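You operate a simulated robot arm through the tools that you are given. There is no shell and no other tool.

The job below is to be done with a simulated two-armed robot. You get a single attempt, and the scene is never put back.

## Task
Fill the papaya tub to its line from the matching large tub.
Fine: use the orange ladle and put it back; close the large tub again.

Only the result counts: the job must be done as asked and must still hold three seconds after the hand-in. Knocking over, shifting, dropping, spilling or breaking anything else fails it.

## Robot
Two 7-joint arms with two-finger parallel grippers on one trunk that stands fixed in place. Base frame: the origin is at the foot of the trunk, x ahead of it, y to its left, z up. Readings come in m, degrees, newtons and seconds.
The left shoulder is at [0.07, 0.188, 1.265], the right one opposite. With the tool pointing down near the work surface each hand reaches from about 0.16 to 0.76 m from the base axis, measured 20 degrees to its own side. Payload 3.91 kg a hand.
Tool frame (each hand has its own): the origin (TCP) lies between the finger pads and is the grasp point; the fingertips stand 0.03 m ahead of it; z points along the fingers, y is the line along which they close. The gripper opens to 0.11 m. The fingers are 0.02 m wide and 0.01 m thick; the gripper's body (0.048 by 0.112 m) begins 0.055 m behind the TCP.
Orientation is that of the tool frame in the base frame, as [roll, pitch, yaw] about the fixed x, y, z axes, in that order (R = Rz(yaw) Ry(pitch) Rx(roll)). With the fingers straight down and closing along the base's y, the tool's x points along the base's -x, its y along +y and its z along -z.

## Interface
- The arms move only by the tool jog_arm. It takes "left_motion", "right_motion" or both (then of equal length, played together; a hand with none holds still); each is a list of rows, each a list of 3 entries, a list of its own where there are three numbers: the shift along the tool's x, y, z in mm, then the turn, a rotation vector about the tool's x, y, z in degrees, then the opening, from 0 (shut) to 1 (fully open). In form: [[[tx, ty, tz], [ax, ay, az], grip], ...]. A call has 1 to 20 rows; each row is the pose to reach, as a shift and turn from the pose commanded when the call began, along the tool's axes at that moment. A row lasts 0.2 s, in which the tool goes at most 0.05 m and 8.6 degrees; a call with a longer step from one row to the next is refused whole, and so is a gripper value outside its range. Where a pose cannot be reached the arm comes as near as it can. A force on the tool above 40 N (or 10 N above the force at the start of the call, whichever is more), or a blocked arm, ends the call early, and 0.2 s more pass. The fingers move at their own pace (about 0.072 m/s each) and stop on an object; they squeeze with about 32 N. The grip force told is the motor's: it shows also when the fingers shut on nothing. Time passes only in rows, and 0.2 s behind the last, so rows that repeat a pose let the fingers close. It gives the time, the measured TCP pose, the force on the tool (base axes), the opening and the grip force at its end, in the units of the frame above (readings bear some noise), with the torque about the TCP (base axes, N m) and any sound that the robot's microphone picked up, and new pictures: "views" is both (left out), scene, wrist or none (wrist: the cameras of the hands that moved).
- Cameras (640 x 400 px; columns grow to the right, rows downward): "scene" is now at [0.1073, 0.0656, 1.4892]; the picture's right is [0.76, -0.65, 0.00], its down [-0.38, -0.45, -0.80] and it looks along [0.52, 0.61, -0.60] (base axes); focal length 300 px, centre (320, 200). "left" rides on the left gripper at [0.072, -0.017, -0.103] in its tool frame; the picture's right is [0.23, 0.97, 0.00], its down [-0.76, 0.18, -0.62] and it looks along [-0.61, 0.14, 0.78] (tool axes); focal length 222 px, centre (320, 200). "right" rides on the right gripper at [0.072, 0.017, -0.103] in its tool frame; the picture's right is [-0.23, 0.97, 0.00], its down [-0.76, -0.18, -0.62] and it looks along [-0.61, -0.14, 0.78] (tool axes); focal length 222 px, centre (320, 200). There is no depth. A picture from a camera that has moved, and an enlarged one, comes with that camera's place and axes in the base frame and with its lens.
- slide_trunk(by): slides the trunk up (or, below 0, down) by that many m; the arms and the scene camera ride with it, the base frame stays. It gives what a move gives, with no picture.
- turn_head(pan, tilt): turns the head with the scene camera to pan (to the left, within 86 degrees either way) and tilt (down, from -29 to 69), counted from straight ahead of the robot. It gives what a move gives, and a new picture of the scene camera.
- close_up(camera, box): a new picture of the part [left, top, right, bottom] of that camera's present view, enlarged. The clock stands still meanwhile.
- sign_off(): hands the job in; it is judged then, once.

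Places have to be worked out from the pictures, the camera data and where the tool is seen. Open the grippers and draw the arms clear of the work before you hand the job in, unless the task says otherwise.

The tools are called after "Emit:" as name(argument=value, ...) on one line, values as JSON. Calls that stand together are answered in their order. jog_arm: Moves the arms, as the interface text tells. Its arguments: {"type":"object","properties":{"left_motion":{"type":"array"},"right_motion":{"type":"array"},"views":{"type":"string","enum":["both","scene","wrist","none"]}},"required":[]} The other tools are called the same way: slide_trunk (by) slides the trunk up or down; turn_head (pan, tilt) turns the head that bears the scene camera; close_up (camera, box) takes an enlarged picture of a part of a camera's view; sign_off () hands the job in.

At the start:

```text
clock: 0.0
left_tcp_pos: [0.3965, 0.4843, 1.2288]
left_tcp_rot: [180.0, 0.0, 180.0]
left_ft_force: [-0.9, -0.7, 0.1]
left_wrist_torque: [0.02, 0.03, 0.01]
left_finger_gap: 0.1099
left_finger_force: 0.0
right_tcp_pos: [0.4493, 0.08, 1.2197]
right_tcp_rot: [-180.0, 0.0, 180.0]
right_ft_force: [0.7, -0.5, -0.3]
right_wrist_torque: [0.0, 0.0, -0.02]
right_finger_gap: 0.11
right_finger_force: 0.1
trunk travel left (down, up): [-0.775, 0.165]
head pan, tilt: [49.7, 36.5]
```

scene: 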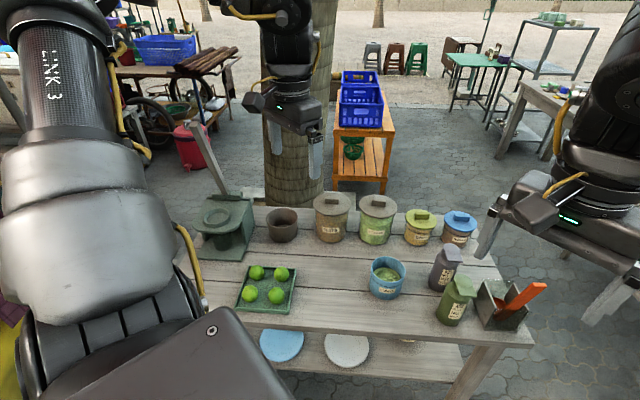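
right: 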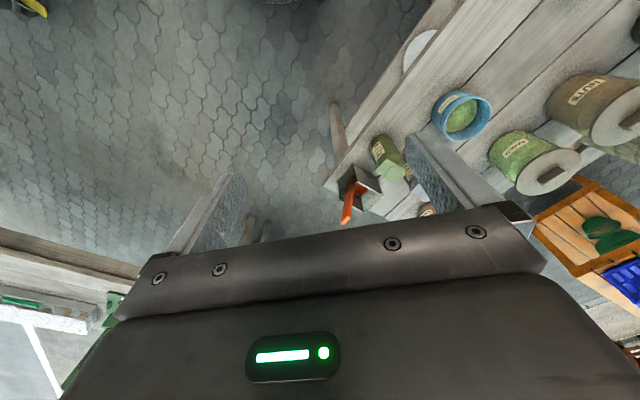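
left: 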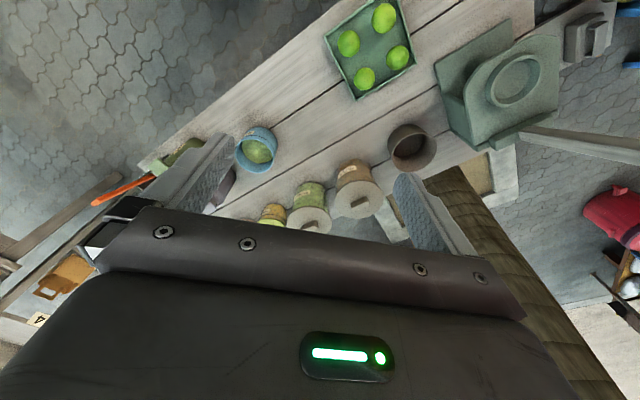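

I'll start by looking closely at the table: the labelled tubs, the ladle holder and the open blue tub.

Emit:
close_up(camera="scene", box=[300, 180, 500, 305])

Emit:
close_up(camera="scene", box=[350, 230, 560, 361])

Emit:
close_up(camera="scene", box=[180, 180, 420, 330])

Emit:
close_up(camera="right", box=[320, 60, 640, 260])

Emit:
close_up(camera="left", box=[80, 100, 440, 325])

```text
3.20 times, centred on (400, 242) of scene
camera zoom: at [0.1073, 0.0656, 1.4892], right [0.76, -0.65, 0.0], down [-0.38, -0.45, -0.8], along [0.52, 0.61, -0.6], focal length 961 px, centre (64, 64)
```

zoom: 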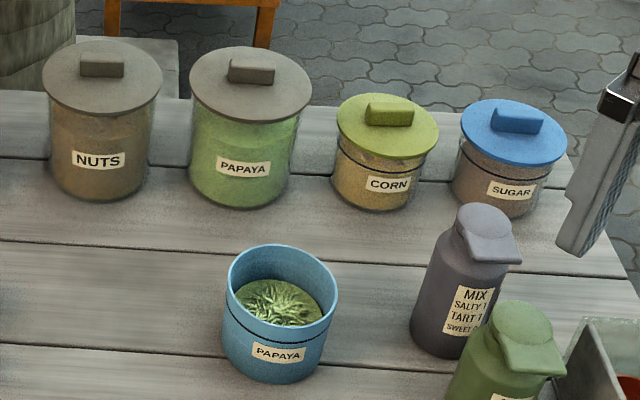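

```text
3.05 times, centred on (455, 296) of scene
camera zoom: at [0.1073, 0.0656, 1.4892], right [0.76, -0.65, 0.0], down [-0.38, -0.45, -0.8], along [0.52, 0.61, -0.6], focal length 916 px, centre (-91, -91)
```

zoom: 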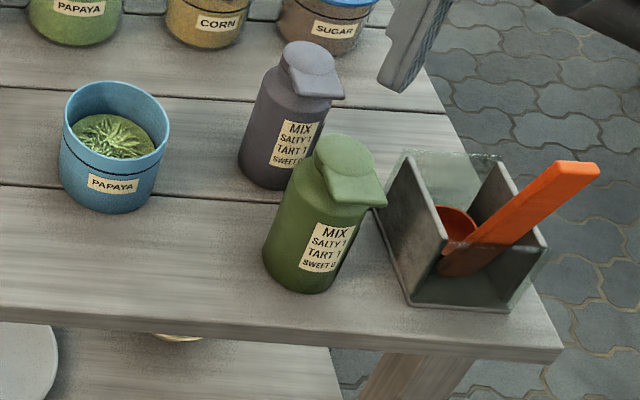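

```text
2.67 times, centred on (300, 255) of scene
camera zoom: at [0.1073, 0.0656, 1.4892], right [0.76, -0.65, 0.0], down [-0.38, -0.45, -0.8], along [0.52, 0.61, -0.6], focal length 801 px, centre (373, 53)
```

zoom: 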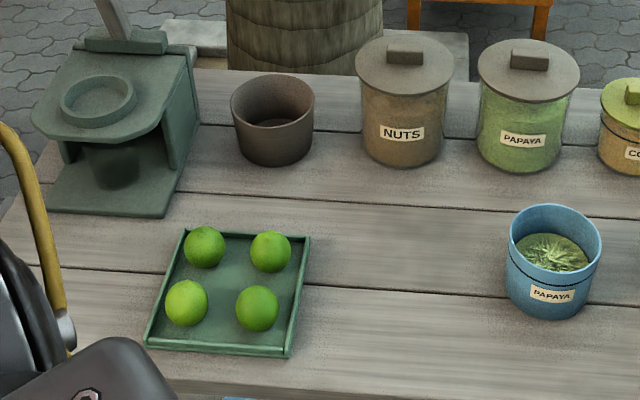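

```text
2.00 times, centred on (480, 160) of right
camera zoom: at [0.3787, 0.098, 1.3233], right [0.23, 0.97, 0.0], down [0.76, -0.18, 0.62], along [0.61, -0.14, -0.78], focal length 444 px, centre (0, 280)
```

zoom: 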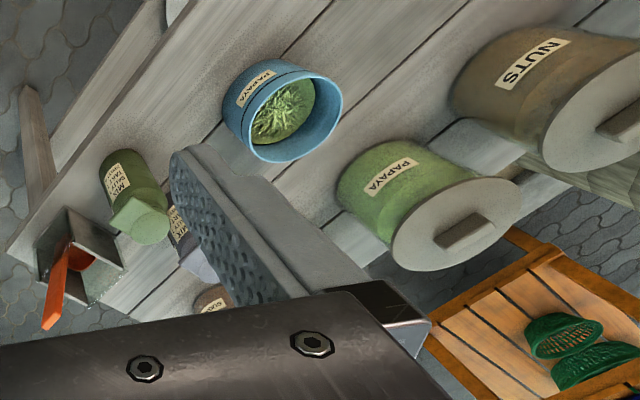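

```text
1.78 times, centred on (260, 212) of left
camera zoom: at [0.3235, 0.4676, 1.3329], right [-0.23, 0.97, 0.0], down [0.76, 0.18, 0.62], along [0.61, 0.14, -0.78], focal length 395 px, centre (427, 178)
```

zoom: 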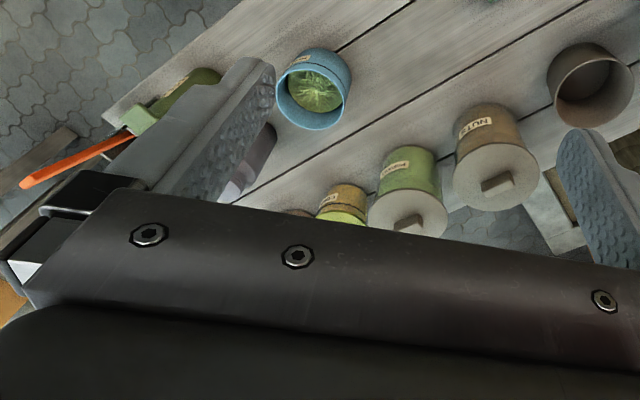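

The target is the open blue PAPAYA tub, near (0.60, 0.36, rim 0.86). The large PAPAYA tub has a grey lid at about (0.74, 0.53, 0.90), and the ladle stands in the holder at the right end. I'll turn the head for better views of the holder and the whole table.

Emit:
turn_head(pan=25, tilt=42)

```text
clock: 0.9
left_tcp_pos: [0.3958, 0.4831, 1.2284]
left_tcp_rot: [179.9, 0.0, -180.0]
left_ft_force: [-0.1, 0.2, 0.1]
left_wrist_torque: [0.04, 0.02, 0.05]
left_finger_gap: 0.1099
left_finger_force: 0.0
right_tcp_pos: [0.4495, 0.0799, 1.2187]
right_tcp_rot: [179.9, 0.0, -180.0]
right_ft_force: [0.0, 0.7, 0.1]
right_wrist_torque: [0.0, 0.05, 0.03]
right_finger_gap: 0.1101
right_finger_force: 0.0
trunk travel left (down, up): [-0.775, 0.165]
head pan, tilt: [25.0, 42.0]
camera scene: at [0.1266, 0.0344, 1.481], right [0.42, -0.91, 0.0], down [-0.61, -0.28, -0.74], along [0.67, 0.31, -0.67], focal length 300 px, centre (320, 200)
```

scene: 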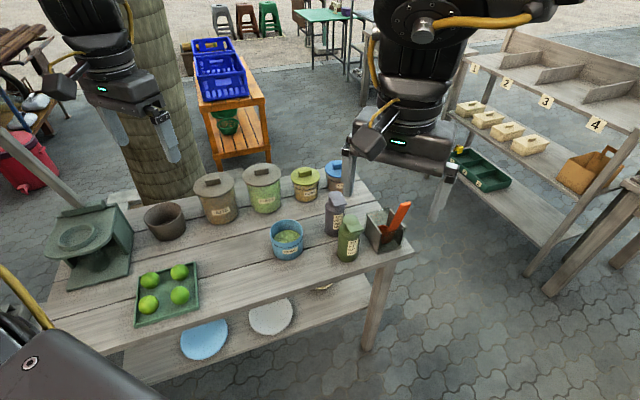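

The head now sees the whole table. I'll zoom in on the ladle holder and the tubs.

Emit:
close_up(camera="scene", box=[320, 180, 432, 250])

Emit:
close_up(camera="scene", box=[190, 150, 350, 250])

Emit:
close_up(camera="scene", box=[40, 150, 430, 394])

```text
5.71 times, centred on (376, 215) of scene
camera zoom: at [0.1266, 0.0344, 1.481], right [0.42, -0.91, 0.0], down [-0.61, -0.28, -0.74], along [0.67, 0.31, -0.67], focal length 1717 px, centre (0, 114)
```

zoom: 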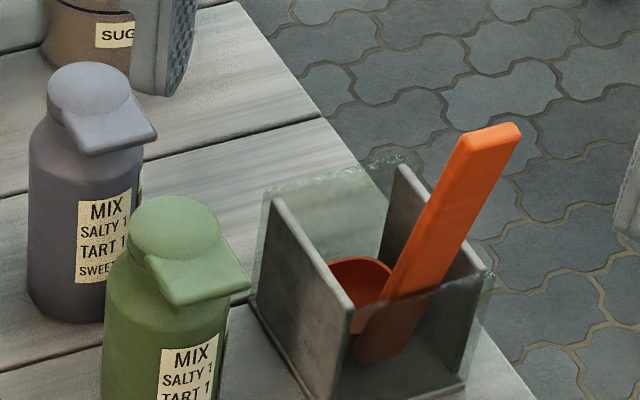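

```text
4.00 times, centred on (270, 200) of scene
camera zoom: at [0.1266, 0.0344, 1.481], right [0.42, -0.91, 0.0], down [-0.61, -0.28, -0.74], along [0.67, 0.31, -0.67], focal length 1202 px, centre (520, 200)
```

zoom: 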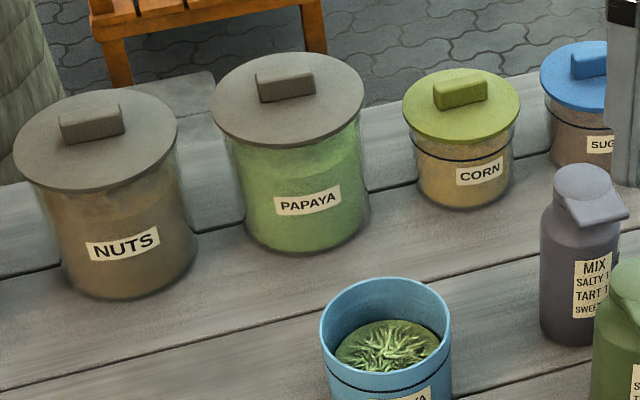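

```text
1.64 times, centred on (235, 272) of scene
camera zoom: at [0.1266, 0.0344, 1.481], right [0.42, -0.91, 0.0], down [-0.61, -0.28, -0.74], along [0.67, 0.31, -0.67], focal length 492 px, centre (459, 82)
```

zoom: 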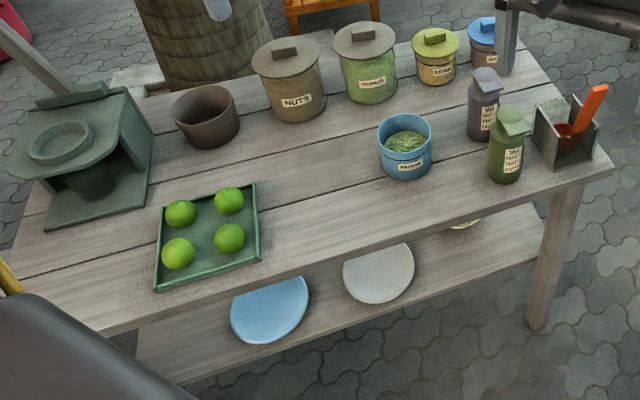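

To triangulate with a better baseline, and probably to gain reach, I'll lower the trunk by 0.2 m. The hands stay well above the table, at about z 1.02.

Emit:
slide_trunk(by=-0.2)

Emit:
turn_head(pan=35, tilt=35)

```text
clock: 3.1
left_tcp_pos: [0.3966, 0.4837, 1.0303]
left_tcp_rot: [180.0, 0.0, 180.0]
left_ft_force: [0.0, 0.0, 0.7]
left_wrist_torque: [0.02, 0.02, 0.03]
left_finger_gap: 0.1099
left_finger_force: 0.0
right_tcp_pos: [0.4494, 0.0806, 1.0195]
right_tcp_rot: [-180.0, 0.0, 179.9]
right_ft_force: [-0.2, -0.2, -1.4]
right_wrist_torque: [0.03, -0.04, -0.01]
right_finger_gap: 0.11
right_finger_force: 0.0
trunk travel left (down, up): [-0.575, 0.365]
head pan, tilt: [25.0, 42.0]
```

```text
clock: 3.8
left_tcp_pos: [0.3962, 0.4831, 1.0301]
left_tcp_rot: [180.0, -0.1, -179.9]
left_ft_force: [-1.0, 0.0, -0.4]
left_wrist_torque: [-0.02, -0.02, 0.02]
left_finger_gap: 0.1099
left_finger_force: 0.0
right_tcp_pos: [0.4505, 0.0803, 1.0193]
right_tcp_rot: [179.9, -0.1, 180.0]
right_ft_force: [-0.1, -1.2, 0.3]
right_wrist_torque: [-0.02, -0.01, 0.03]
right_finger_gap: 0.1098
right_finger_force: 0.2
trunk travel left (down, up): [-0.575, 0.365]
head pan, tilt: [35.0, 35.0]
camera scene: at [0.1231, 0.0494, 1.2915], right [0.57, -0.82, 0.0], down [-0.47, -0.33, -0.82], along [0.67, 0.47, -0.57], focal length 300 px, centre (320, 200)
```

scene: 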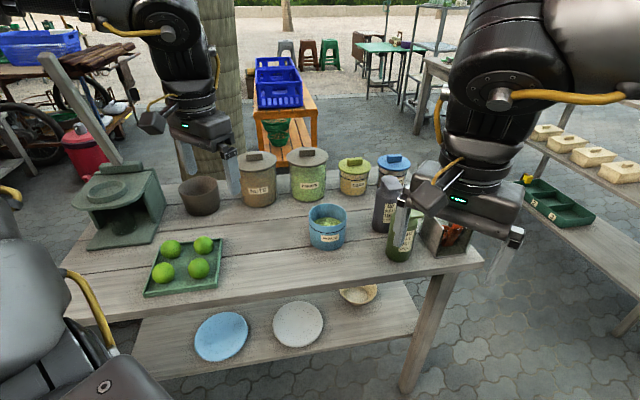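

The right hand hides the ladle, so I'll draw it back and to the right, then look again from this lower camera.

Emit:
jog_arm(right_motion=[[[15, -40, 0], [0, 0, 0], 1], [[30, -80, 0], [0, 0, 0], 1], [[45, -120, 0], [0, 0, 0], 1], [[60, -160, 0], [0, 0, 0], 1], [[75, -200, 0], [0, 0, 0], 1], [[90, -240, 0], [0, 0, 0], 1], [[105, -270, 0], [0, 0, 0], 1], [[120, -300, 0], [0, 0, 0], 1]], views="both")

Emit:
close_up(camera="scene", box=[220, 130, 500, 305])

Emit:
close_up(camera="left", box=[80, 50, 480, 300])

```text
clock: 5.6
left_tcp_pos: [0.3958, 0.482, 1.0312]
left_tcp_rot: [179.9, 0.0, -179.9]
left_ft_force: [-0.4, -0.3, 0.7]
left_wrist_torque: [0.01, -0.04, 0.0]
left_finger_gap: 0.1098
left_finger_force: 0.0
right_tcp_pos: [0.3296, -0.2207, 1.0185]
right_tcp_rot: [179.9, 0.0, 179.9]
right_ft_force: [-0.5, 0.2, -0.1]
right_wrist_torque: [0.01, 0.01, 0.0]
right_finger_gap: 0.1099
right_finger_force: 0.1
trunk travel left (down, up): [-0.575, 0.365]
head pan, tilt: [35.0, 35.0]
camera scene: at [0.122, 0.0475, 1.2917], right [0.57, -0.82, 0.0], down [-0.47, -0.33, -0.82], along [0.67, 0.47, -0.57], focal length 300 px, centre (320, 200)
camera right: at [0.2574, -0.2034, 1.1232], right [0.23, 0.97, 0.0], down [0.76, -0.18, 0.62], along [0.61, -0.14, -0.78], focal length 222 px, centre (320, 200)
```

scene: 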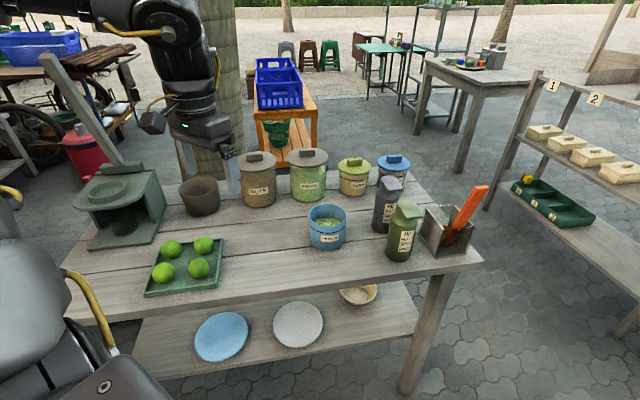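
right: 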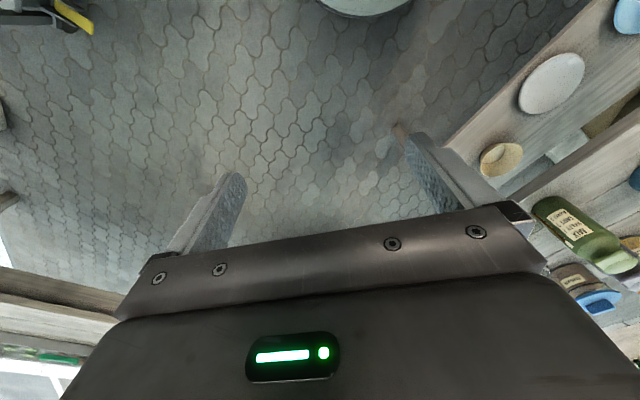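

```text
2.29 times, centred on (360, 218) of scene
camera zoom: at [0.122, 0.0475, 1.2917], right [0.57, -0.82, 0.0], down [-0.47, -0.33, -0.82], along [0.67, 0.47, -0.57], focal length 687 px, centre (229, 160)
```

zoom: 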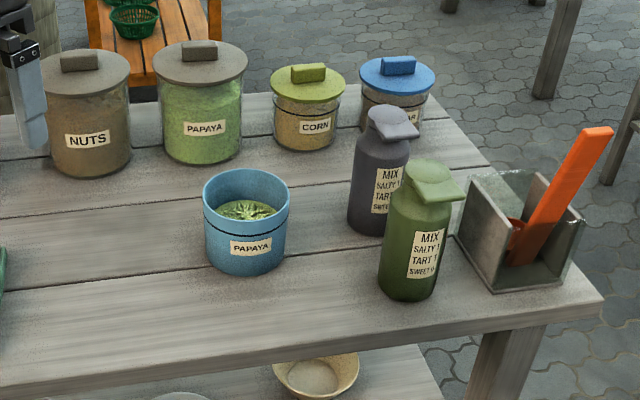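

```text
1.60 times, centred on (280, 175) of left
camera zoom: at [0.3225, 0.4658, 1.134], right [-0.23, 0.97, 0.0], down [0.76, 0.18, 0.62], along [0.61, 0.14, -0.78], focal length 355 px, centre (384, 240)
```

zoom: 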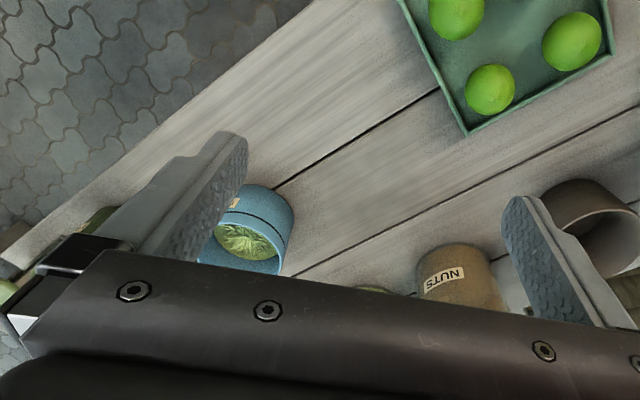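

The rough triangulations agree only to a few cm, so I'll take higher-zoom pictures from the current camera poses to tighten them.

Emit:
close_up(camera="scene", box=[290, 190, 370, 260])

Emit:
close_up(camera="scene", box=[260, 140, 360, 210])

Emit:
close_up(camera="scene", box=[400, 170, 500, 270])

Emit:
close_up(camera="left", box=[180, 150, 300, 230])

```text
5.71 times, centred on (330, 225) of scene
camera zoom: at [0.122, 0.0475, 1.2917], right [0.57, -0.82, 0.0], down [-0.47, -0.33, -0.82], along [0.67, 0.47, -0.57], focal length 1717 px, centre (263, 57)
```

zoom: 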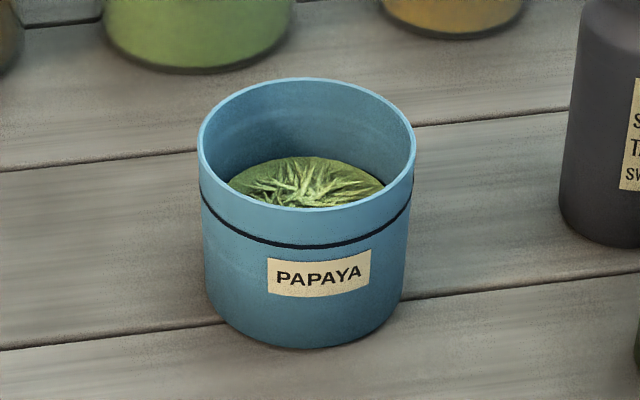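

```text
5.71 times, centred on (310, 175) of scene
camera zoom: at [0.122, 0.0475, 1.2917], right [0.57, -0.82, 0.0], down [-0.47, -0.33, -0.82], along [0.67, 0.47, -0.57], focal length 1717 px, centre (377, 343)
```

zoom: 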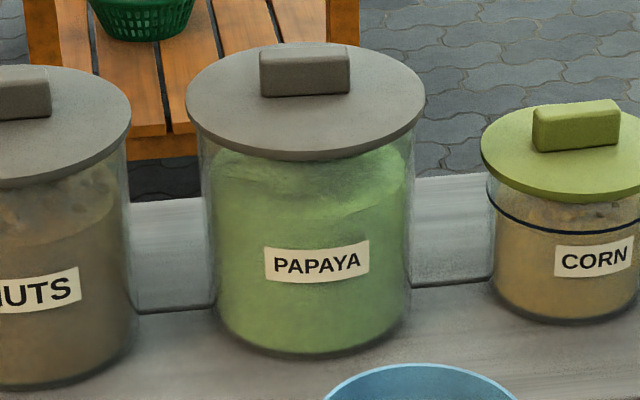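

```text
4.00 times, centred on (450, 220) of scene
camera zoom: at [0.122, 0.0475, 1.2917], right [0.57, -0.82, 0.0], down [-0.47, -0.33, -0.82], along [0.67, 0.47, -0.57], focal length 1202 px, centre (-200, 120)
```

zoom: 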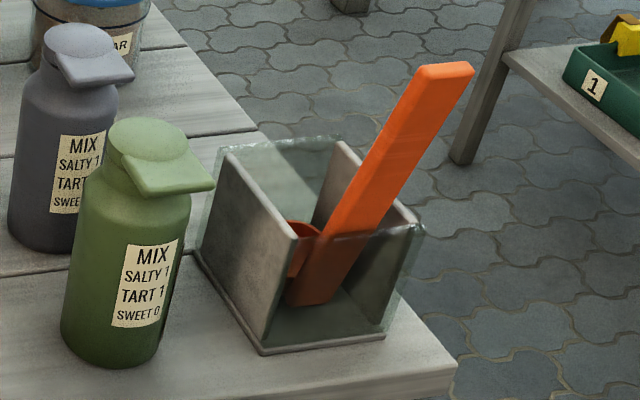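

```text
5.00 times, centred on (240, 190) of left
camera zoom: at [0.3225, 0.4658, 1.134], right [-0.23, 0.97, 0.0], down [0.76, 0.18, 0.62], along [0.61, 0.14, -0.78], focal length 1111 px, centre (720, 250)
```

zoom: 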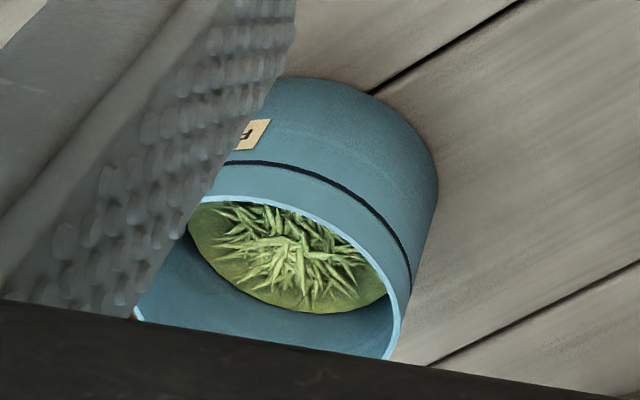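

From these: the table top is at z≈0.746, the blue tub's rim centre at ≈(0.62, 0.377, 0.825) with its line at ≈0.807 and the contents at ≈0.783. The large papaya lid's top is at ≈(0.76, 0.54, 0.884), and the ladle holder is at ≈(0.777, 0.119). I'll bring the left hand over toward the holder at z≈1.03 to inspect the ladle with the wrist camera.

Emit:
jog_arm(left_motion=[[[-20, -38, 0], [0, 0, 0], 1], [[-40, -76, 0], [0, 0, 0], 1], [[-60, -114, 0], [0, 0, 0], 1], [[-80, -152, 0], [0, 0, 0], 1], [[-100, -190, 0], [0, 0, 0], 1], [[-120, -228, 0], [0, 0, 0], 1], [[-140, -266, 0], [0, 0, 0], 1], [[-160, -304, 0], [0, 0, 0], 1], [[-180, -342, 0], [0, 0, 0], 1], [[-200, -380, 0], [0, 0, 0], 1]], views="both")

Emit:
close_up(camera="left", box=[220, 80, 420, 205])

```text
clock: 7.8
left_tcp_pos: [0.4952, 0.2592, 1.0045]
left_tcp_rot: [-179.7, 0.1, 179.9]
left_ft_force: [-0.1, 0.0, 0.2]
left_wrist_torque: [0.01, 0.01, 0.01]
left_finger_gap: 0.1099
left_finger_force: 0.0
left hand out of reach, approached as far as the arm can: row 6, 7, 8, 9, 10
right_tcp_pos: [0.3291, -0.2195, 1.0187]
right_tcp_rot: [180.0, 0.0, -179.9]
right_ft_force: [-0.3, -1.0, -0.6]
right_wrist_torque: [-0.04, -0.01, 0.01]
right_finger_gap: 0.1099
right_finger_force: 0.1
trunk travel left (down, up): [-0.575, 0.365]
head pan, tilt: [35.0, 35.0]
camera scene: at [0.1233, 0.0491, 1.2915], right [0.57, -0.82, 0.0], down [-0.47, -0.33, -0.82], along [0.67, 0.47, -0.57], focal length 300 px, centre (320, 200)
camera left: at [0.4228, 0.2426, 1.1073], right [-0.23, 0.97, 0.0], down [0.76, 0.18, 0.62], along [0.61, 0.14, -0.78], focal length 222 px, centre (320, 200)
```

scene: 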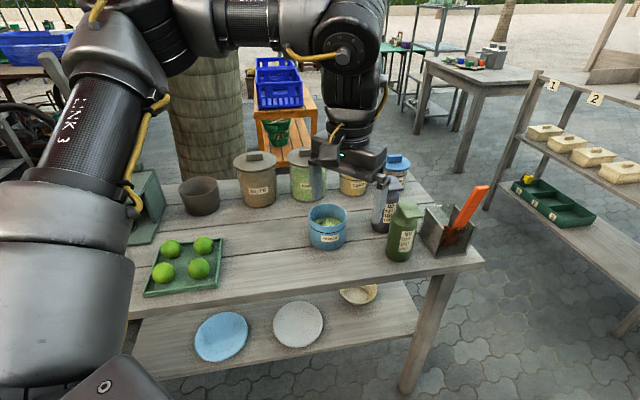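
left: 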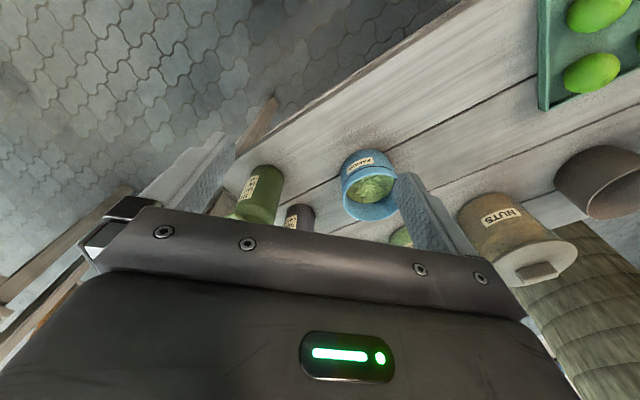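

```text
3.20 times, centred on (320, 142) of left
camera zoom: at [0.4228, 0.2426, 1.1073], right [-0.23, 0.97, 0.0], down [0.76, 0.18, 0.62], along [0.61, 0.14, -0.78], focal length 711 px, centre (320, 384)
```

zoom: 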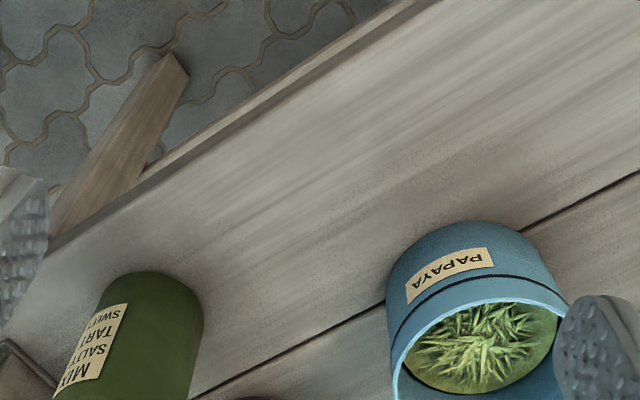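

The left hand stopped at (0.495, 0.259), because reach is poor when the tool is level with the shoulder. I'll raise the trunk back up, which puts the work lower relative to the shoulder, and try the reach again.

Emit:
slide_trunk(by=0.2)

Emit:
jog_arm(left_motion=[[[0, 0, 45], [0, 0, 0], 1], [[0, 0, 90], [0, 0, 0], 1], [[0, 0, 135], [0, 0, 0], 1], [[0, -20, 170], [0, 0, 0], 1], [[-20, -50, 170], [0, 0, 0], 1], [[-40, -80, 170], [0, 0, 0], 1], [[-60, -110, 170], [0, 0, 0], 1], [[-80, -140, 170], [0, 0, 0], 1], [[-95, -165, 170], [0, 0, 0], 1]], views="both")

```text
clock: 9.9
left_tcp_pos: [0.4961, 0.2595, 1.2038]
left_tcp_rot: [-179.7, 0.1, 179.9]
left_ft_force: [-0.2, 0.2, 1.0]
left_wrist_torque: [0.03, -0.02, -0.01]
left_finger_gap: 0.1099
left_finger_force: 0.0
right_tcp_pos: [0.3293, -0.2181, 1.2192]
right_tcp_rot: [180.0, -0.1, 179.9]
right_ft_force: [0.5, -0.2, -0.4]
right_wrist_torque: [0.01, -0.04, -0.04]
right_finger_gap: 0.11
right_finger_force: 0.1
trunk travel left (down, up): [-0.775, 0.165]
head pan, tilt: [35.0, 35.0]
```

```text
clock: 11.9
left_tcp_pos: [0.5035, 0.2466, 1.0631]
left_tcp_rot: [-179.7, 0.0, -179.9]
left_ft_force: [-0.3, 0.1, -0.2]
left_wrist_torque: [0.01, 0.0, 0.0]
left_finger_gap: 0.1099
left_finger_force: 0.0
left hand out of reach, approached as far as the arm can: row 4, 5, 6, 7, 8, 9
right_tcp_pos: [0.3298, -0.2192, 1.2189]
right_tcp_rot: [179.9, 0.0, 180.0]
right_ft_force: [0.2, 0.5, -0.6]
right_wrist_torque: [-0.03, 0.01, 0.01]
right_finger_gap: 0.11
right_finger_force: 0.1
trunk travel left (down, up): [-0.775, 0.165]
head pan, tilt: [35.0, 35.0]
camera scene: at [0.1233, 0.0491, 1.4915], right [0.57, -0.82, 0.0], down [-0.47, -0.33, -0.82], along [0.67, 0.47, -0.57], focal length 300 px, centre (320, 200)
camera left: at [0.4296, 0.23, 1.1674], right [-0.23, 0.97, -0.01], down [0.76, 0.18, 0.62], along [0.61, 0.14, -0.78], focal length 222 px, centre (320, 200)
```

scene: 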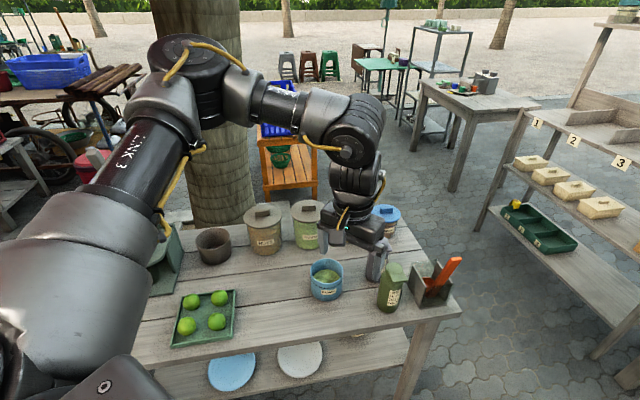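
left: 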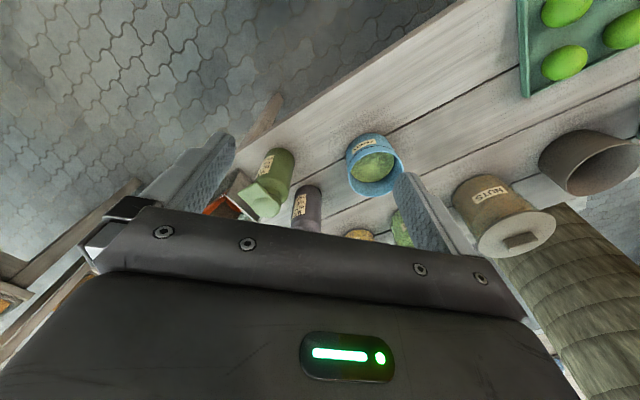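

The left arm seems limited by the wrist or elbow posture rather than by length: the elbow swings out left and the forearm points right. I'll turn the tool clockwise about its axis, which also aims the wrist camera along the table toward the ladle holder, and see whether the reach opens up.

Emit:
jog_arm(left_motion=[[[0, 0, 0], [0, 0, 8], 1], [[0, 0, 0], [0, 0, 16], 1], [[0, 0, 0], [0, 0, 24], 1], [[0, 0, 0], [0, 0, 32], 1], [[0, 0, 0], [0, 0, 40], 1], [[0, 0, 0], [0, 0, 48], 1], [[-20, -20, 0], [0, 0, 48], 1], [[-40, -40, 0], [0, 0, 48], 1], [[-60, -60, 0], [0, 0, 48], 1]], views="both")

Emit:
close_up(camera="left", box=[200, 60, 440, 210])

```text
clock: 13.9
left_tcp_pos: [0.5144, 0.249, 1.0812]
left_tcp_rot: [-180.0, 0.3, 132.0]
left_ft_force: [-0.3, 0.8, 0.6]
left_wrist_torque: [0.0, 0.02, -0.02]
left_finger_gap: 0.1101
left_finger_force: 0.1
left hand out of reach, approached as far as the arm can: row 7, 8, 9
right_tcp_pos: [0.3284, -0.2199, 1.2184]
right_tcp_rot: [180.0, 0.1, -179.9]
right_ft_force: [0.2, -0.4, -0.2]
right_wrist_torque: [0.01, 0.01, 0.0]
right_finger_gap: 0.11
right_finger_force: 0.0
trunk travel left (down, up): [-0.775, 0.165]
head pan, tilt: [35.0, 35.0]
camera scene: at [0.1231, 0.0491, 1.4915], right [0.57, -0.82, 0.0], down [-0.47, -0.33, -0.82], along [0.67, 0.47, -0.57], focal length 300 px, centre (320, 200)
camera left: at [0.4521, 0.2922, 1.1843], right [0.57, 0.82, 0.0], down [0.64, -0.44, 0.63], along [0.51, -0.36, -0.78], focal length 222 px, centre (320, 200)
```

scene: 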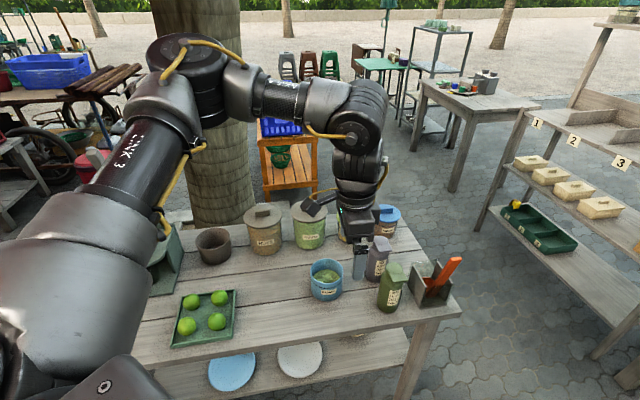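
left: 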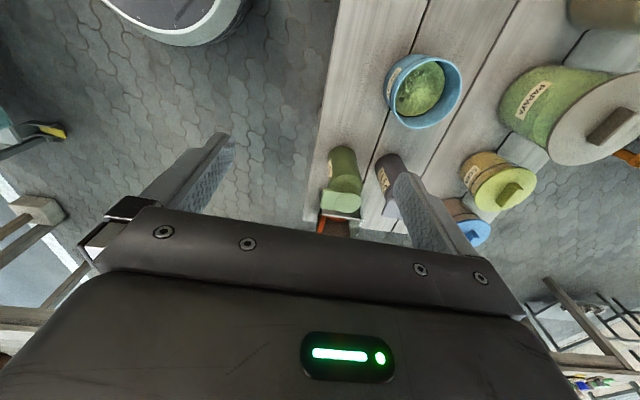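

```text
2.67 times, centred on (320, 135) of left
camera zoom: at [0.4521, 0.2922, 1.1843], right [0.57, 0.82, 0.0], down [0.64, -0.44, 0.63], along [0.51, -0.36, -0.78], focal length 592 px, centre (320, 373)
```

zoom: 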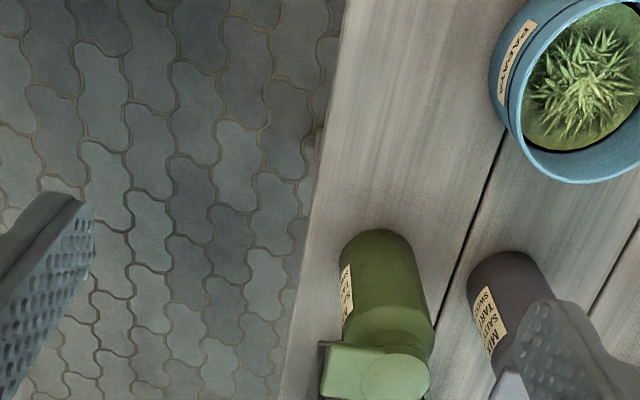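

Still stuck at rel-shoulder y≈+0.06, so it's an arm-posture limit. The right arm began in a cross-body pose, so it can probably reach further that way. I'll first test whether the left arm can go further right when the hand is lower and tipped toward horizontal.

Emit:
jog_arm(left_motion=[[[0, 0, 30], [0, 0, 0], 1], [[0, 0, 60], [0, 0, 0], 1], [[0, 0, 90], [0, 0, 0], 1], [[-20, 0, 90], [0, 0, 0], 1], [[-40, 0, 90], [0, 0, 0], 1], [[-60, 0, 90], [0, 0, 0], 1]], views="scene")

```text
clock: 15.3
left_tcp_pos: [0.5108, 0.2682, 1.0235]
left_tcp_rot: [-179.8, 0.3, 132.0]
left_ft_force: [1.2, 0.5, -0.3]
left_wrist_torque: [-0.01, 0.0, -0.01]
left_finger_gap: 0.1099
left_finger_force: 0.1
left hand out of reach, approached as far as the arm can: row 1, 2, 3, 4, 5, 6
right_tcp_pos: [0.3297, -0.2199, 1.2185]
right_tcp_rot: [-180.0, 0.1, -180.0]
right_ft_force: [0.6, 0.8, 0.0]
right_wrist_torque: [0.0, 0.0, -0.02]
right_finger_gap: 0.1099
right_finger_force: 0.1
trunk travel left (down, up): [-0.775, 0.165]
head pan, tilt: [35.0, 35.0]
camera scene: at [0.1231, 0.0492, 1.4915], right [0.57, -0.82, 0.0], down [-0.47, -0.33, -0.82], along [0.67, 0.47, -0.57], focal length 300 px, centre (320, 200)
```

scene: 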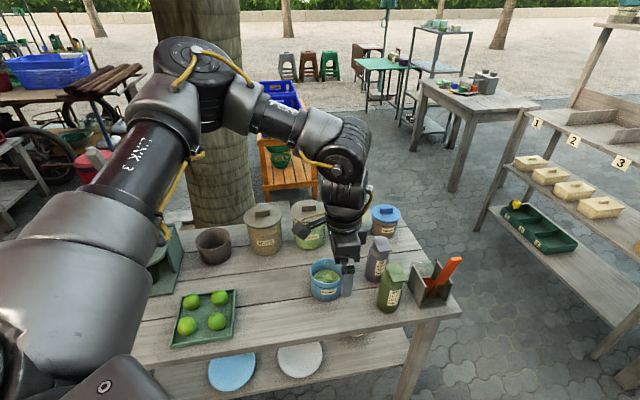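

The left arm slides along some posture limit here. I'll check whether it extends outward toward the large tub (its main job), by moving back left and then out at z≈1.08 above everything.

Emit:
jog_arm(left_motion=[[[30, 20, -20], [0, 0, 0], 1], [[60, 40, -40], [0, 0, 0], 1], [[90, 60, -50], [0, 0, 0], 1], [[100, 90, -50], [0, 0, 0], 1], [[100, 120, -50], [0, 0, 0], 1], [[100, 150, -50], [0, 0, 0], 1], [[100, 180, -50], [0, 0, 0], 1], [[100, 210, -50], [0, 0, 0], 1], [[100, 240, -50], [0, 0, 0], 1]], views="scene")

```text
clock: 17.4
left_tcp_pos: [0.6216, 0.4999, 1.0703]
left_tcp_rot: [-179.8, 0.3, 131.9]
left_ft_force: [0.1, 0.7, 1.2]
left_wrist_torque: [-0.03, 0.02, -0.01]
left_finger_gap: 0.11
left_finger_force: 0.0
right_tcp_pos: [0.331, -0.2181, 1.2185]
right_tcp_rot: [-179.9, -0.1, -180.0]
right_ft_force: [0.5, -0.9, 0.7]
right_wrist_torque: [-0.03, 0.03, 0.01]
right_finger_gap: 0.11
right_finger_force: 0.0
trunk travel left (down, up): [-0.775, 0.165]
head pan, tilt: [35.0, 35.0]
camera scene: at [0.125, 0.0504, 1.4913], right [0.57, -0.82, 0.0], down [-0.47, -0.33, -0.82], along [0.67, 0.47, -0.57], focal length 300 px, centre (320, 200)
```

scene: 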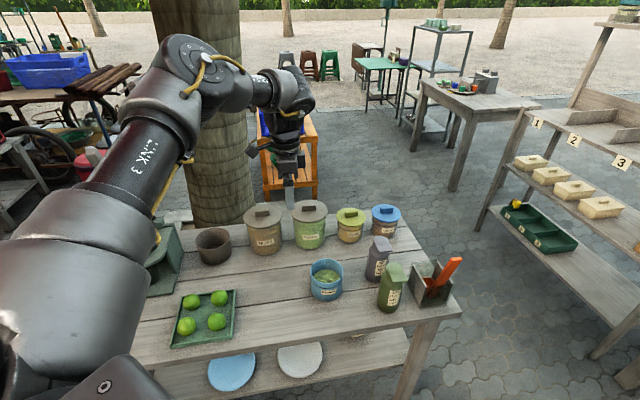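

The left arm extends outward easily: (0.62, 0.50) is reached. Now I'll test the right arm toward the ladle, going back through its starting pose and then forward at z≈1.15.

Emit:
jog_arm(right_motion=[[[-15, 40, 0], [0, 0, 0], 1], [[-30, 80, 0], [0, 0, 0], 1], [[-45, 120, 0], [0, 0, 0], 1], [[-60, 160, 0], [0, 0, 0], 1], [[-75, 200, 0], [0, 0, 0], 1], [[-95, 240, 10], [0, 0, 0], 1], [[-119, 270, 30], [0, 0, 0], 1], [[-150, 290, 50], [0, 0, 0], 1], [[-180, 300, 70], [0, 0, 0], 1], [[-210, 300, 90], [0, 0, 0], 1], [[-240, 300, 110], [0, 0, 0], 1]], views="both")

Emit:
close_up(camera="right", box=[220, 80, 420, 205])

```text
clock: 19.8
left_tcp_pos: [0.6223, 0.4995, 1.0703]
left_tcp_rot: [-180.0, 0.3, 132.0]
left_ft_force: [-0.1, -0.1, 0.0]
left_wrist_torque: [0.01, 0.03, 0.01]
left_finger_gap: 0.1102
left_finger_force: 0.0
right_tcp_pos: [0.5718, 0.0806, 1.1119]
right_tcp_rot: [179.7, -0.1, 179.8]
right_ft_force: [-0.1, 0.2, -0.6]
right_wrist_torque: [-0.01, 0.03, 0.01]
right_finger_gap: 0.11
right_finger_force: 0.0
trunk travel left (down, up): [-0.775, 0.165]
head pan, tilt: [35.0, 35.0]
camera scene: at [0.1246, 0.0499, 1.4914], right [0.57, -0.82, 0.0], down [-0.47, -0.33, -0.82], along [0.67, 0.47, -0.57], focal length 300 px, centre (320, 200)
camera right: at [0.5012, 0.098, 1.2157], right [0.23, 0.97, 0.0], down [0.76, -0.18, 0.62], along [0.61, -0.14, -0.78], focal length 222 px, centre (320, 200)
```

scene: 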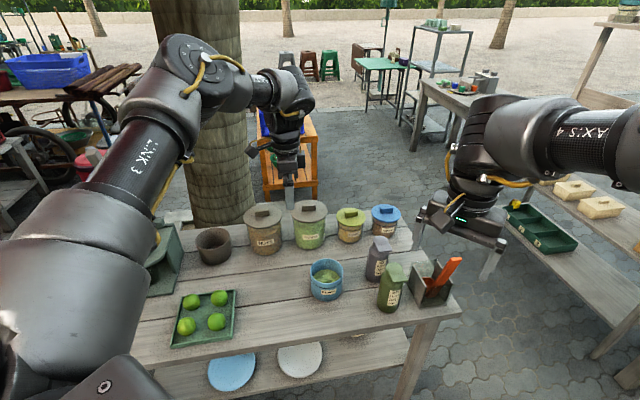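
right: 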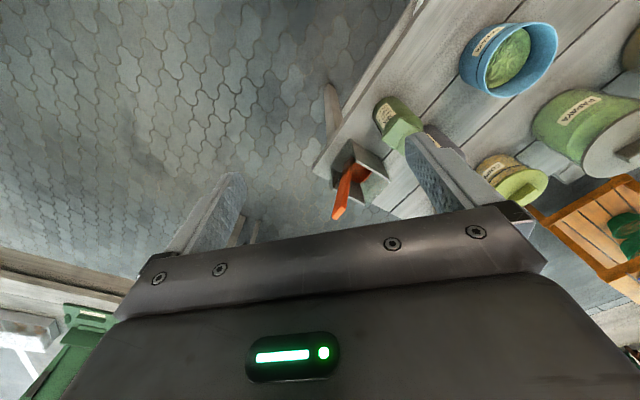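

```text
3.20 times, centred on (320, 142) of right
camera zoom: at [0.5012, 0.098, 1.2157], right [0.23, 0.97, 0.0], down [0.76, -0.18, 0.62], along [0.61, -0.14, -0.78], focal length 711 px, centre (320, 384)
```

zoom: 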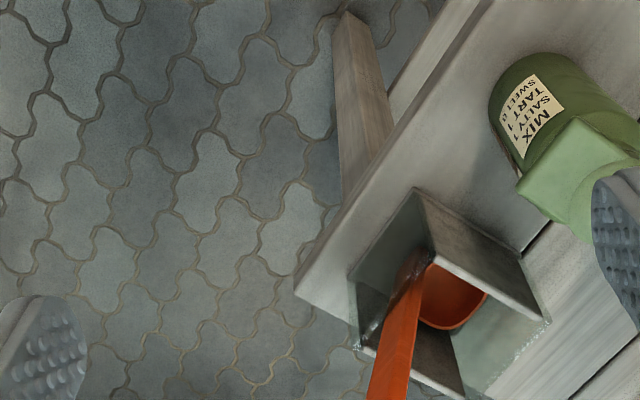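

The right arm reaches here fine, and its camera looks straight down at the holder. I'll zoom in on the ladle.

Emit:
close_up(camera="right", box=[300, 125, 412, 225])

Emit:
close_up(camera="scene", box=[390, 240, 480, 315])

```text
4.00 times, centred on (356, 175) of right
camera zoom: at [0.5012, 0.098, 1.2157], right [0.23, 0.97, 0.0], down [0.76, -0.18, 0.62], along [0.61, -0.14, -0.78], focal length 888 px, centre (176, 300)
```

zoom: 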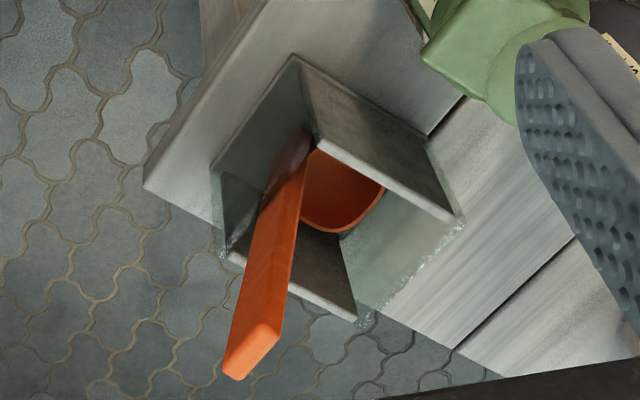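

```text
5.33 times, centred on (435, 278) of scene
camera zoom: at [0.1246, 0.0499, 1.4914], right [0.57, -0.82, 0.0], down [-0.47, -0.33, -0.82], along [0.67, 0.47, -0.57], focal length 1602 px, centre (-293, -213)
```

zoom: 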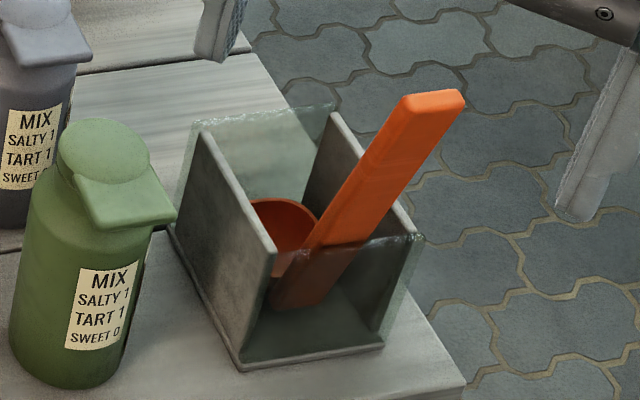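

Two views now agree closely. The handle tip is at ≈(0.721, 0.074, 0.973) and its foot at ≈(0.776, 0.108, 0.754), so the handle leans ~16° toward the robot with the bowl on its far side. I'll move the right hand a bit further over to see the bowl's shape and test reach.

Emit:
jog_arm(right_motion=[[[-25, 12, 0], [0, 0, 0], 1], [[-50, 24, 0], [0, 0, 0], 1], [[-75, 36, 0], [0, 0, 0], 1], [[-100, 50, 0], [0, 0, 0], 1]], views="wrist")

Emit:
close_up(camera="right", box=[240, 90, 400, 210])

```text
clock: 20.8
left_tcp_pos: [0.6212, 0.4997, 1.0712]
left_tcp_rot: [-179.8, 0.2, 132.0]
left_ft_force: [0.2, 0.1, -0.3]
left_wrist_torque: [0.03, 0.01, -0.01]
left_finger_gap: 0.1098
left_finger_force: 0.1
right_tcp_pos: [0.6036, 0.065, 1.1116]
right_tcp_rot: [179.7, 0.2, 179.7]
right_ft_force: [0.6, -0.2, 0.0]
right_wrist_torque: [0.01, -0.01, 0.01]
right_finger_gap: 0.1102
right_finger_force: 0.0
right hand out of reach, approached as far as the arm can: row 1, 2, 3, 4
trunk travel left (down, up): [-0.775, 0.165]
head pan, tilt: [35.0, 35.0]
camera right: at [0.5324, 0.0816, 1.2147], right [0.23, 0.97, 0.01], down [0.76, -0.18, 0.62], along [0.61, -0.14, -0.78], focal length 222 px, centre (320, 200)
```

right: 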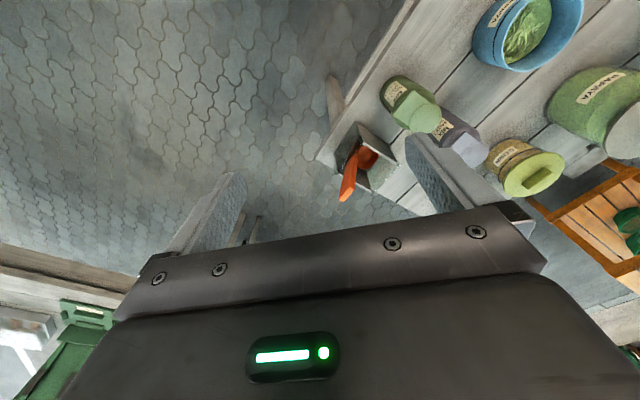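

```text
3.33 times, centred on (320, 150) of right
camera zoom: at [0.5324, 0.0816, 1.2147], right [0.23, 0.97, 0.01], down [0.76, -0.18, 0.62], along [0.61, -0.14, -0.78], focal length 740 px, centre (320, 367)
```

zoom: 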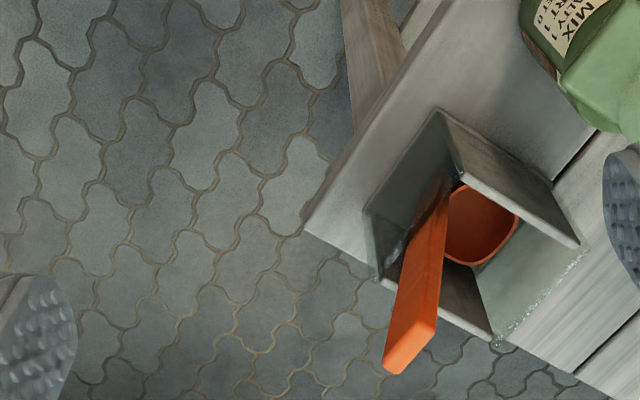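

The tool-down right arm stops near (0.60, 0.065). A better plan is to hold the handle with the tool nearly horizontal, pointing across the table (azimuth ~45°) with the fingers closing along the table edge, because then the wrist stays closer in. I'll turn the right tool by -45° about its axis first, then pitch it up.

Emit:
jog_arm(right_motion=[[[8, 0, 0], [0, 0, -8], 1], [[16, 0, 0], [0, 0, -16], 1], [[24, 0, 0], [0, 0, -24], 1], [[32, 0, 0], [0, 0, -32], 1], [[40, 0, 0], [0, 0, -40], 1], [[40, 0, 0], [0, 0, -45], 1]], views="none")

Emit:
jog_arm(right_motion=[[[0, 0, 0], [0, -8, 0], 1], [[0, 0, 0], [0, -16, 0], 1], [[0, 0, 0], [0, -24, 0], 1], [[0, 0, 0], [0, -32, 0], 1], [[0, 0, 0], [0, -40, 0], 1], [[0, 0, 0], [0, -48, 0], 1], [[0, 0, 0], [0, -56, 0], 1], [[0, 0, 0], [0, -64, 0], 1], [[0, 0, 0], [0, -72, 0], 1]], views="both")

```text
clock: 21.7
left_tcp_pos: [0.6208, 0.4988, 1.0717]
left_tcp_rot: [-179.9, 0.1, 132.0]
left_ft_force: [-0.3, -0.1, 0.1]
left_wrist_torque: [-0.01, 0.0, 0.02]
left_finger_gap: 0.1098
left_finger_force: 0.1
right_tcp_pos: [0.4683, 0.066, 1.057]
right_tcp_rot: [172.4, -9.7, -153.9]
right_ft_force: [-0.7, 0.6, 0.2]
right_wrist_torque: [0.04, 0.0, 0.03]
right_finger_gap: 0.1099
right_finger_force: 0.0
right hand out of reach, approached as far as the arm can: row 1, 2, 3, 4
trunk travel left (down, up): [-0.775, 0.165]
head pan, tilt: [35.0, 35.0]
stopped in row 4 (right hand): the arm was blocked; the commanded pose is now the measured one
```

```text
clock: 23.7
left_tcp_pos: [0.623, 0.4992, 1.0699]
left_tcp_rot: [-179.9, 0.1, 132.0]
left_ft_force: [0.2, 0.4, -0.7]
left_wrist_torque: [0.0, 0.02, 0.02]
left_finger_gap: 0.11
left_finger_force: 0.1
right_tcp_pos: [0.4667, 0.0676, 1.054]
right_tcp_rot: [164.3, 61.2, -168.7]
right_ft_force: [0.3, 0.0, 0.3]
right_wrist_torque: [0.01, 0.02, 0.02]
right_finger_gap: 0.1101
right_finger_force: 0.0
trunk travel left (down, up): [-0.775, 0.165]
head pan, tilt: [35.0, 35.0]
camera scene: at [0.125, 0.0499, 1.4914], right [0.57, -0.82, 0.0], down [-0.47, -0.33, -0.82], along [0.67, 0.47, -0.57], focal length 300 px, centre (320, 200)
camera right: at [0.3474, 0.0324, 1.0418], right [-0.3, 0.89, 0.33], down [-0.05, -0.36, 0.93], along [0.95, 0.27, 0.15], focal length 222 px, centre (320, 200)
```

scene: 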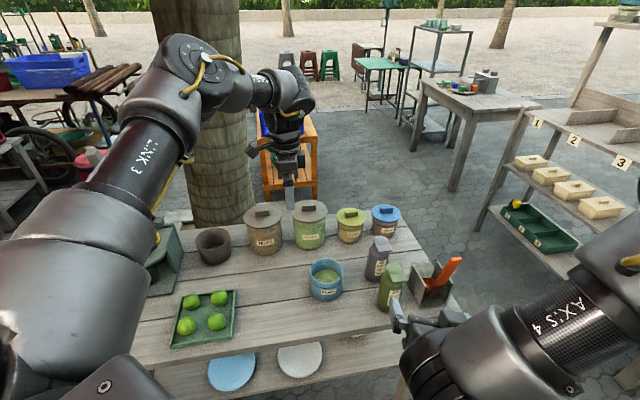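
right: 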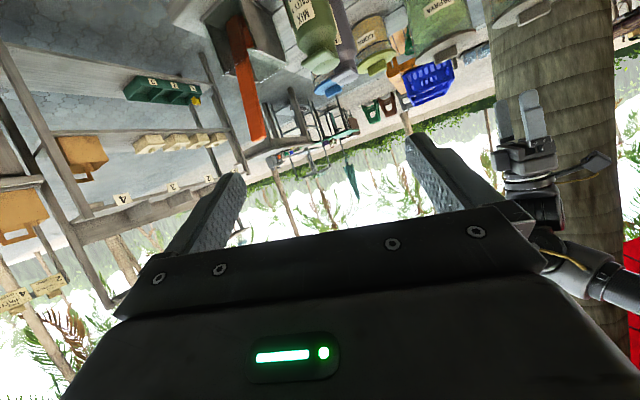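

That loosened the right arm's posture: its tool now points forward (az 29°, 28° below horizontal) at (0.467, 0.068, 1.054). I'll retract the left hand and test how far the right hand can extend toward the large tub at z≈1.05, clear above everything.

Emit:
jog_arm(left_motion=[[[17, -12, 0], [0, 0, 0], 1], [[34, -23, 0], [0, 0, 0], 1], [[51, -35, 0], [0, 0, 0], 1], [[68, -46, 0], [0, 0, 0], 1], [[86, -58, 0], [0, 0, 0], 1], [[103, -69, 0], [0, 0, 0], 1], [[120, -81, 0], [0, 0, 0], 1], [[137, -92, 0], [0, 0, 0], 1], [[154, -104, 0], [0, 0, 0], 1], [[171, -115, 0], [0, 0, 0], 1]], right_motion=[[[-15, 28, 36], [0, 0, 0], 1], [[-30, 56, 72], [0, 0, 0], 1], [[-45, 84, 108], [0, 0, 0], 1], [[-60, 112, 145], [0, 0, 0], 1], [[-75, 140, 181], [0, 0, 0], 1], [[-90, 168, 217], [0, 0, 0], 1], [[-105, 196, 253], [0, 0, 0], 1], [[-120, 224, 290], [0, 0, 0], 1], [[-135, 252, 326], [0, 0, 0], 1], [[-150, 281, 362], [0, 0, 0], 1]], views="scene")

```text
clock: 25.9
left_tcp_pos: [0.4219, 0.5488, 1.0716]
left_tcp_rot: [180.0, 0.3, 132.0]
left_ft_force: [-0.2, -0.3, 0.4]
left_wrist_torque: [0.01, 0.0, 0.02]
left_finger_gap: 0.11
left_finger_force: 0.1
right_tcp_pos: [0.5536, 0.2018, 1.107]
right_tcp_rot: [164.4, 61.4, -168.9]
right_ft_force: [-0.1, -0.6, -0.3]
right_wrist_torque: [-0.03, -0.01, -0.02]
right_finger_gap: 0.1101
right_finger_force: 0.1
right hand out of reach, approached as far as the arm can: row 4, 5, 6, 7, 8, 9, 10
trunk travel left (down, up): [-0.775, 0.165]
head pan, tilt: [35.0, 35.0]
camera scene: at [0.1218, 0.05, 1.4916], right [0.57, -0.82, 0.0], down [-0.47, -0.33, -0.82], along [0.67, 0.47, -0.57], focal length 300 px, centre (320, 200)
```

scene: 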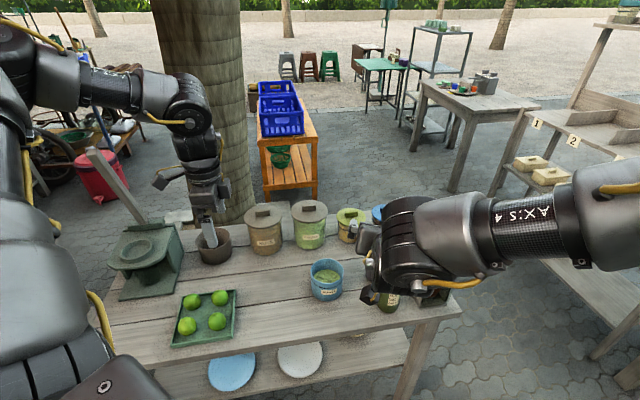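

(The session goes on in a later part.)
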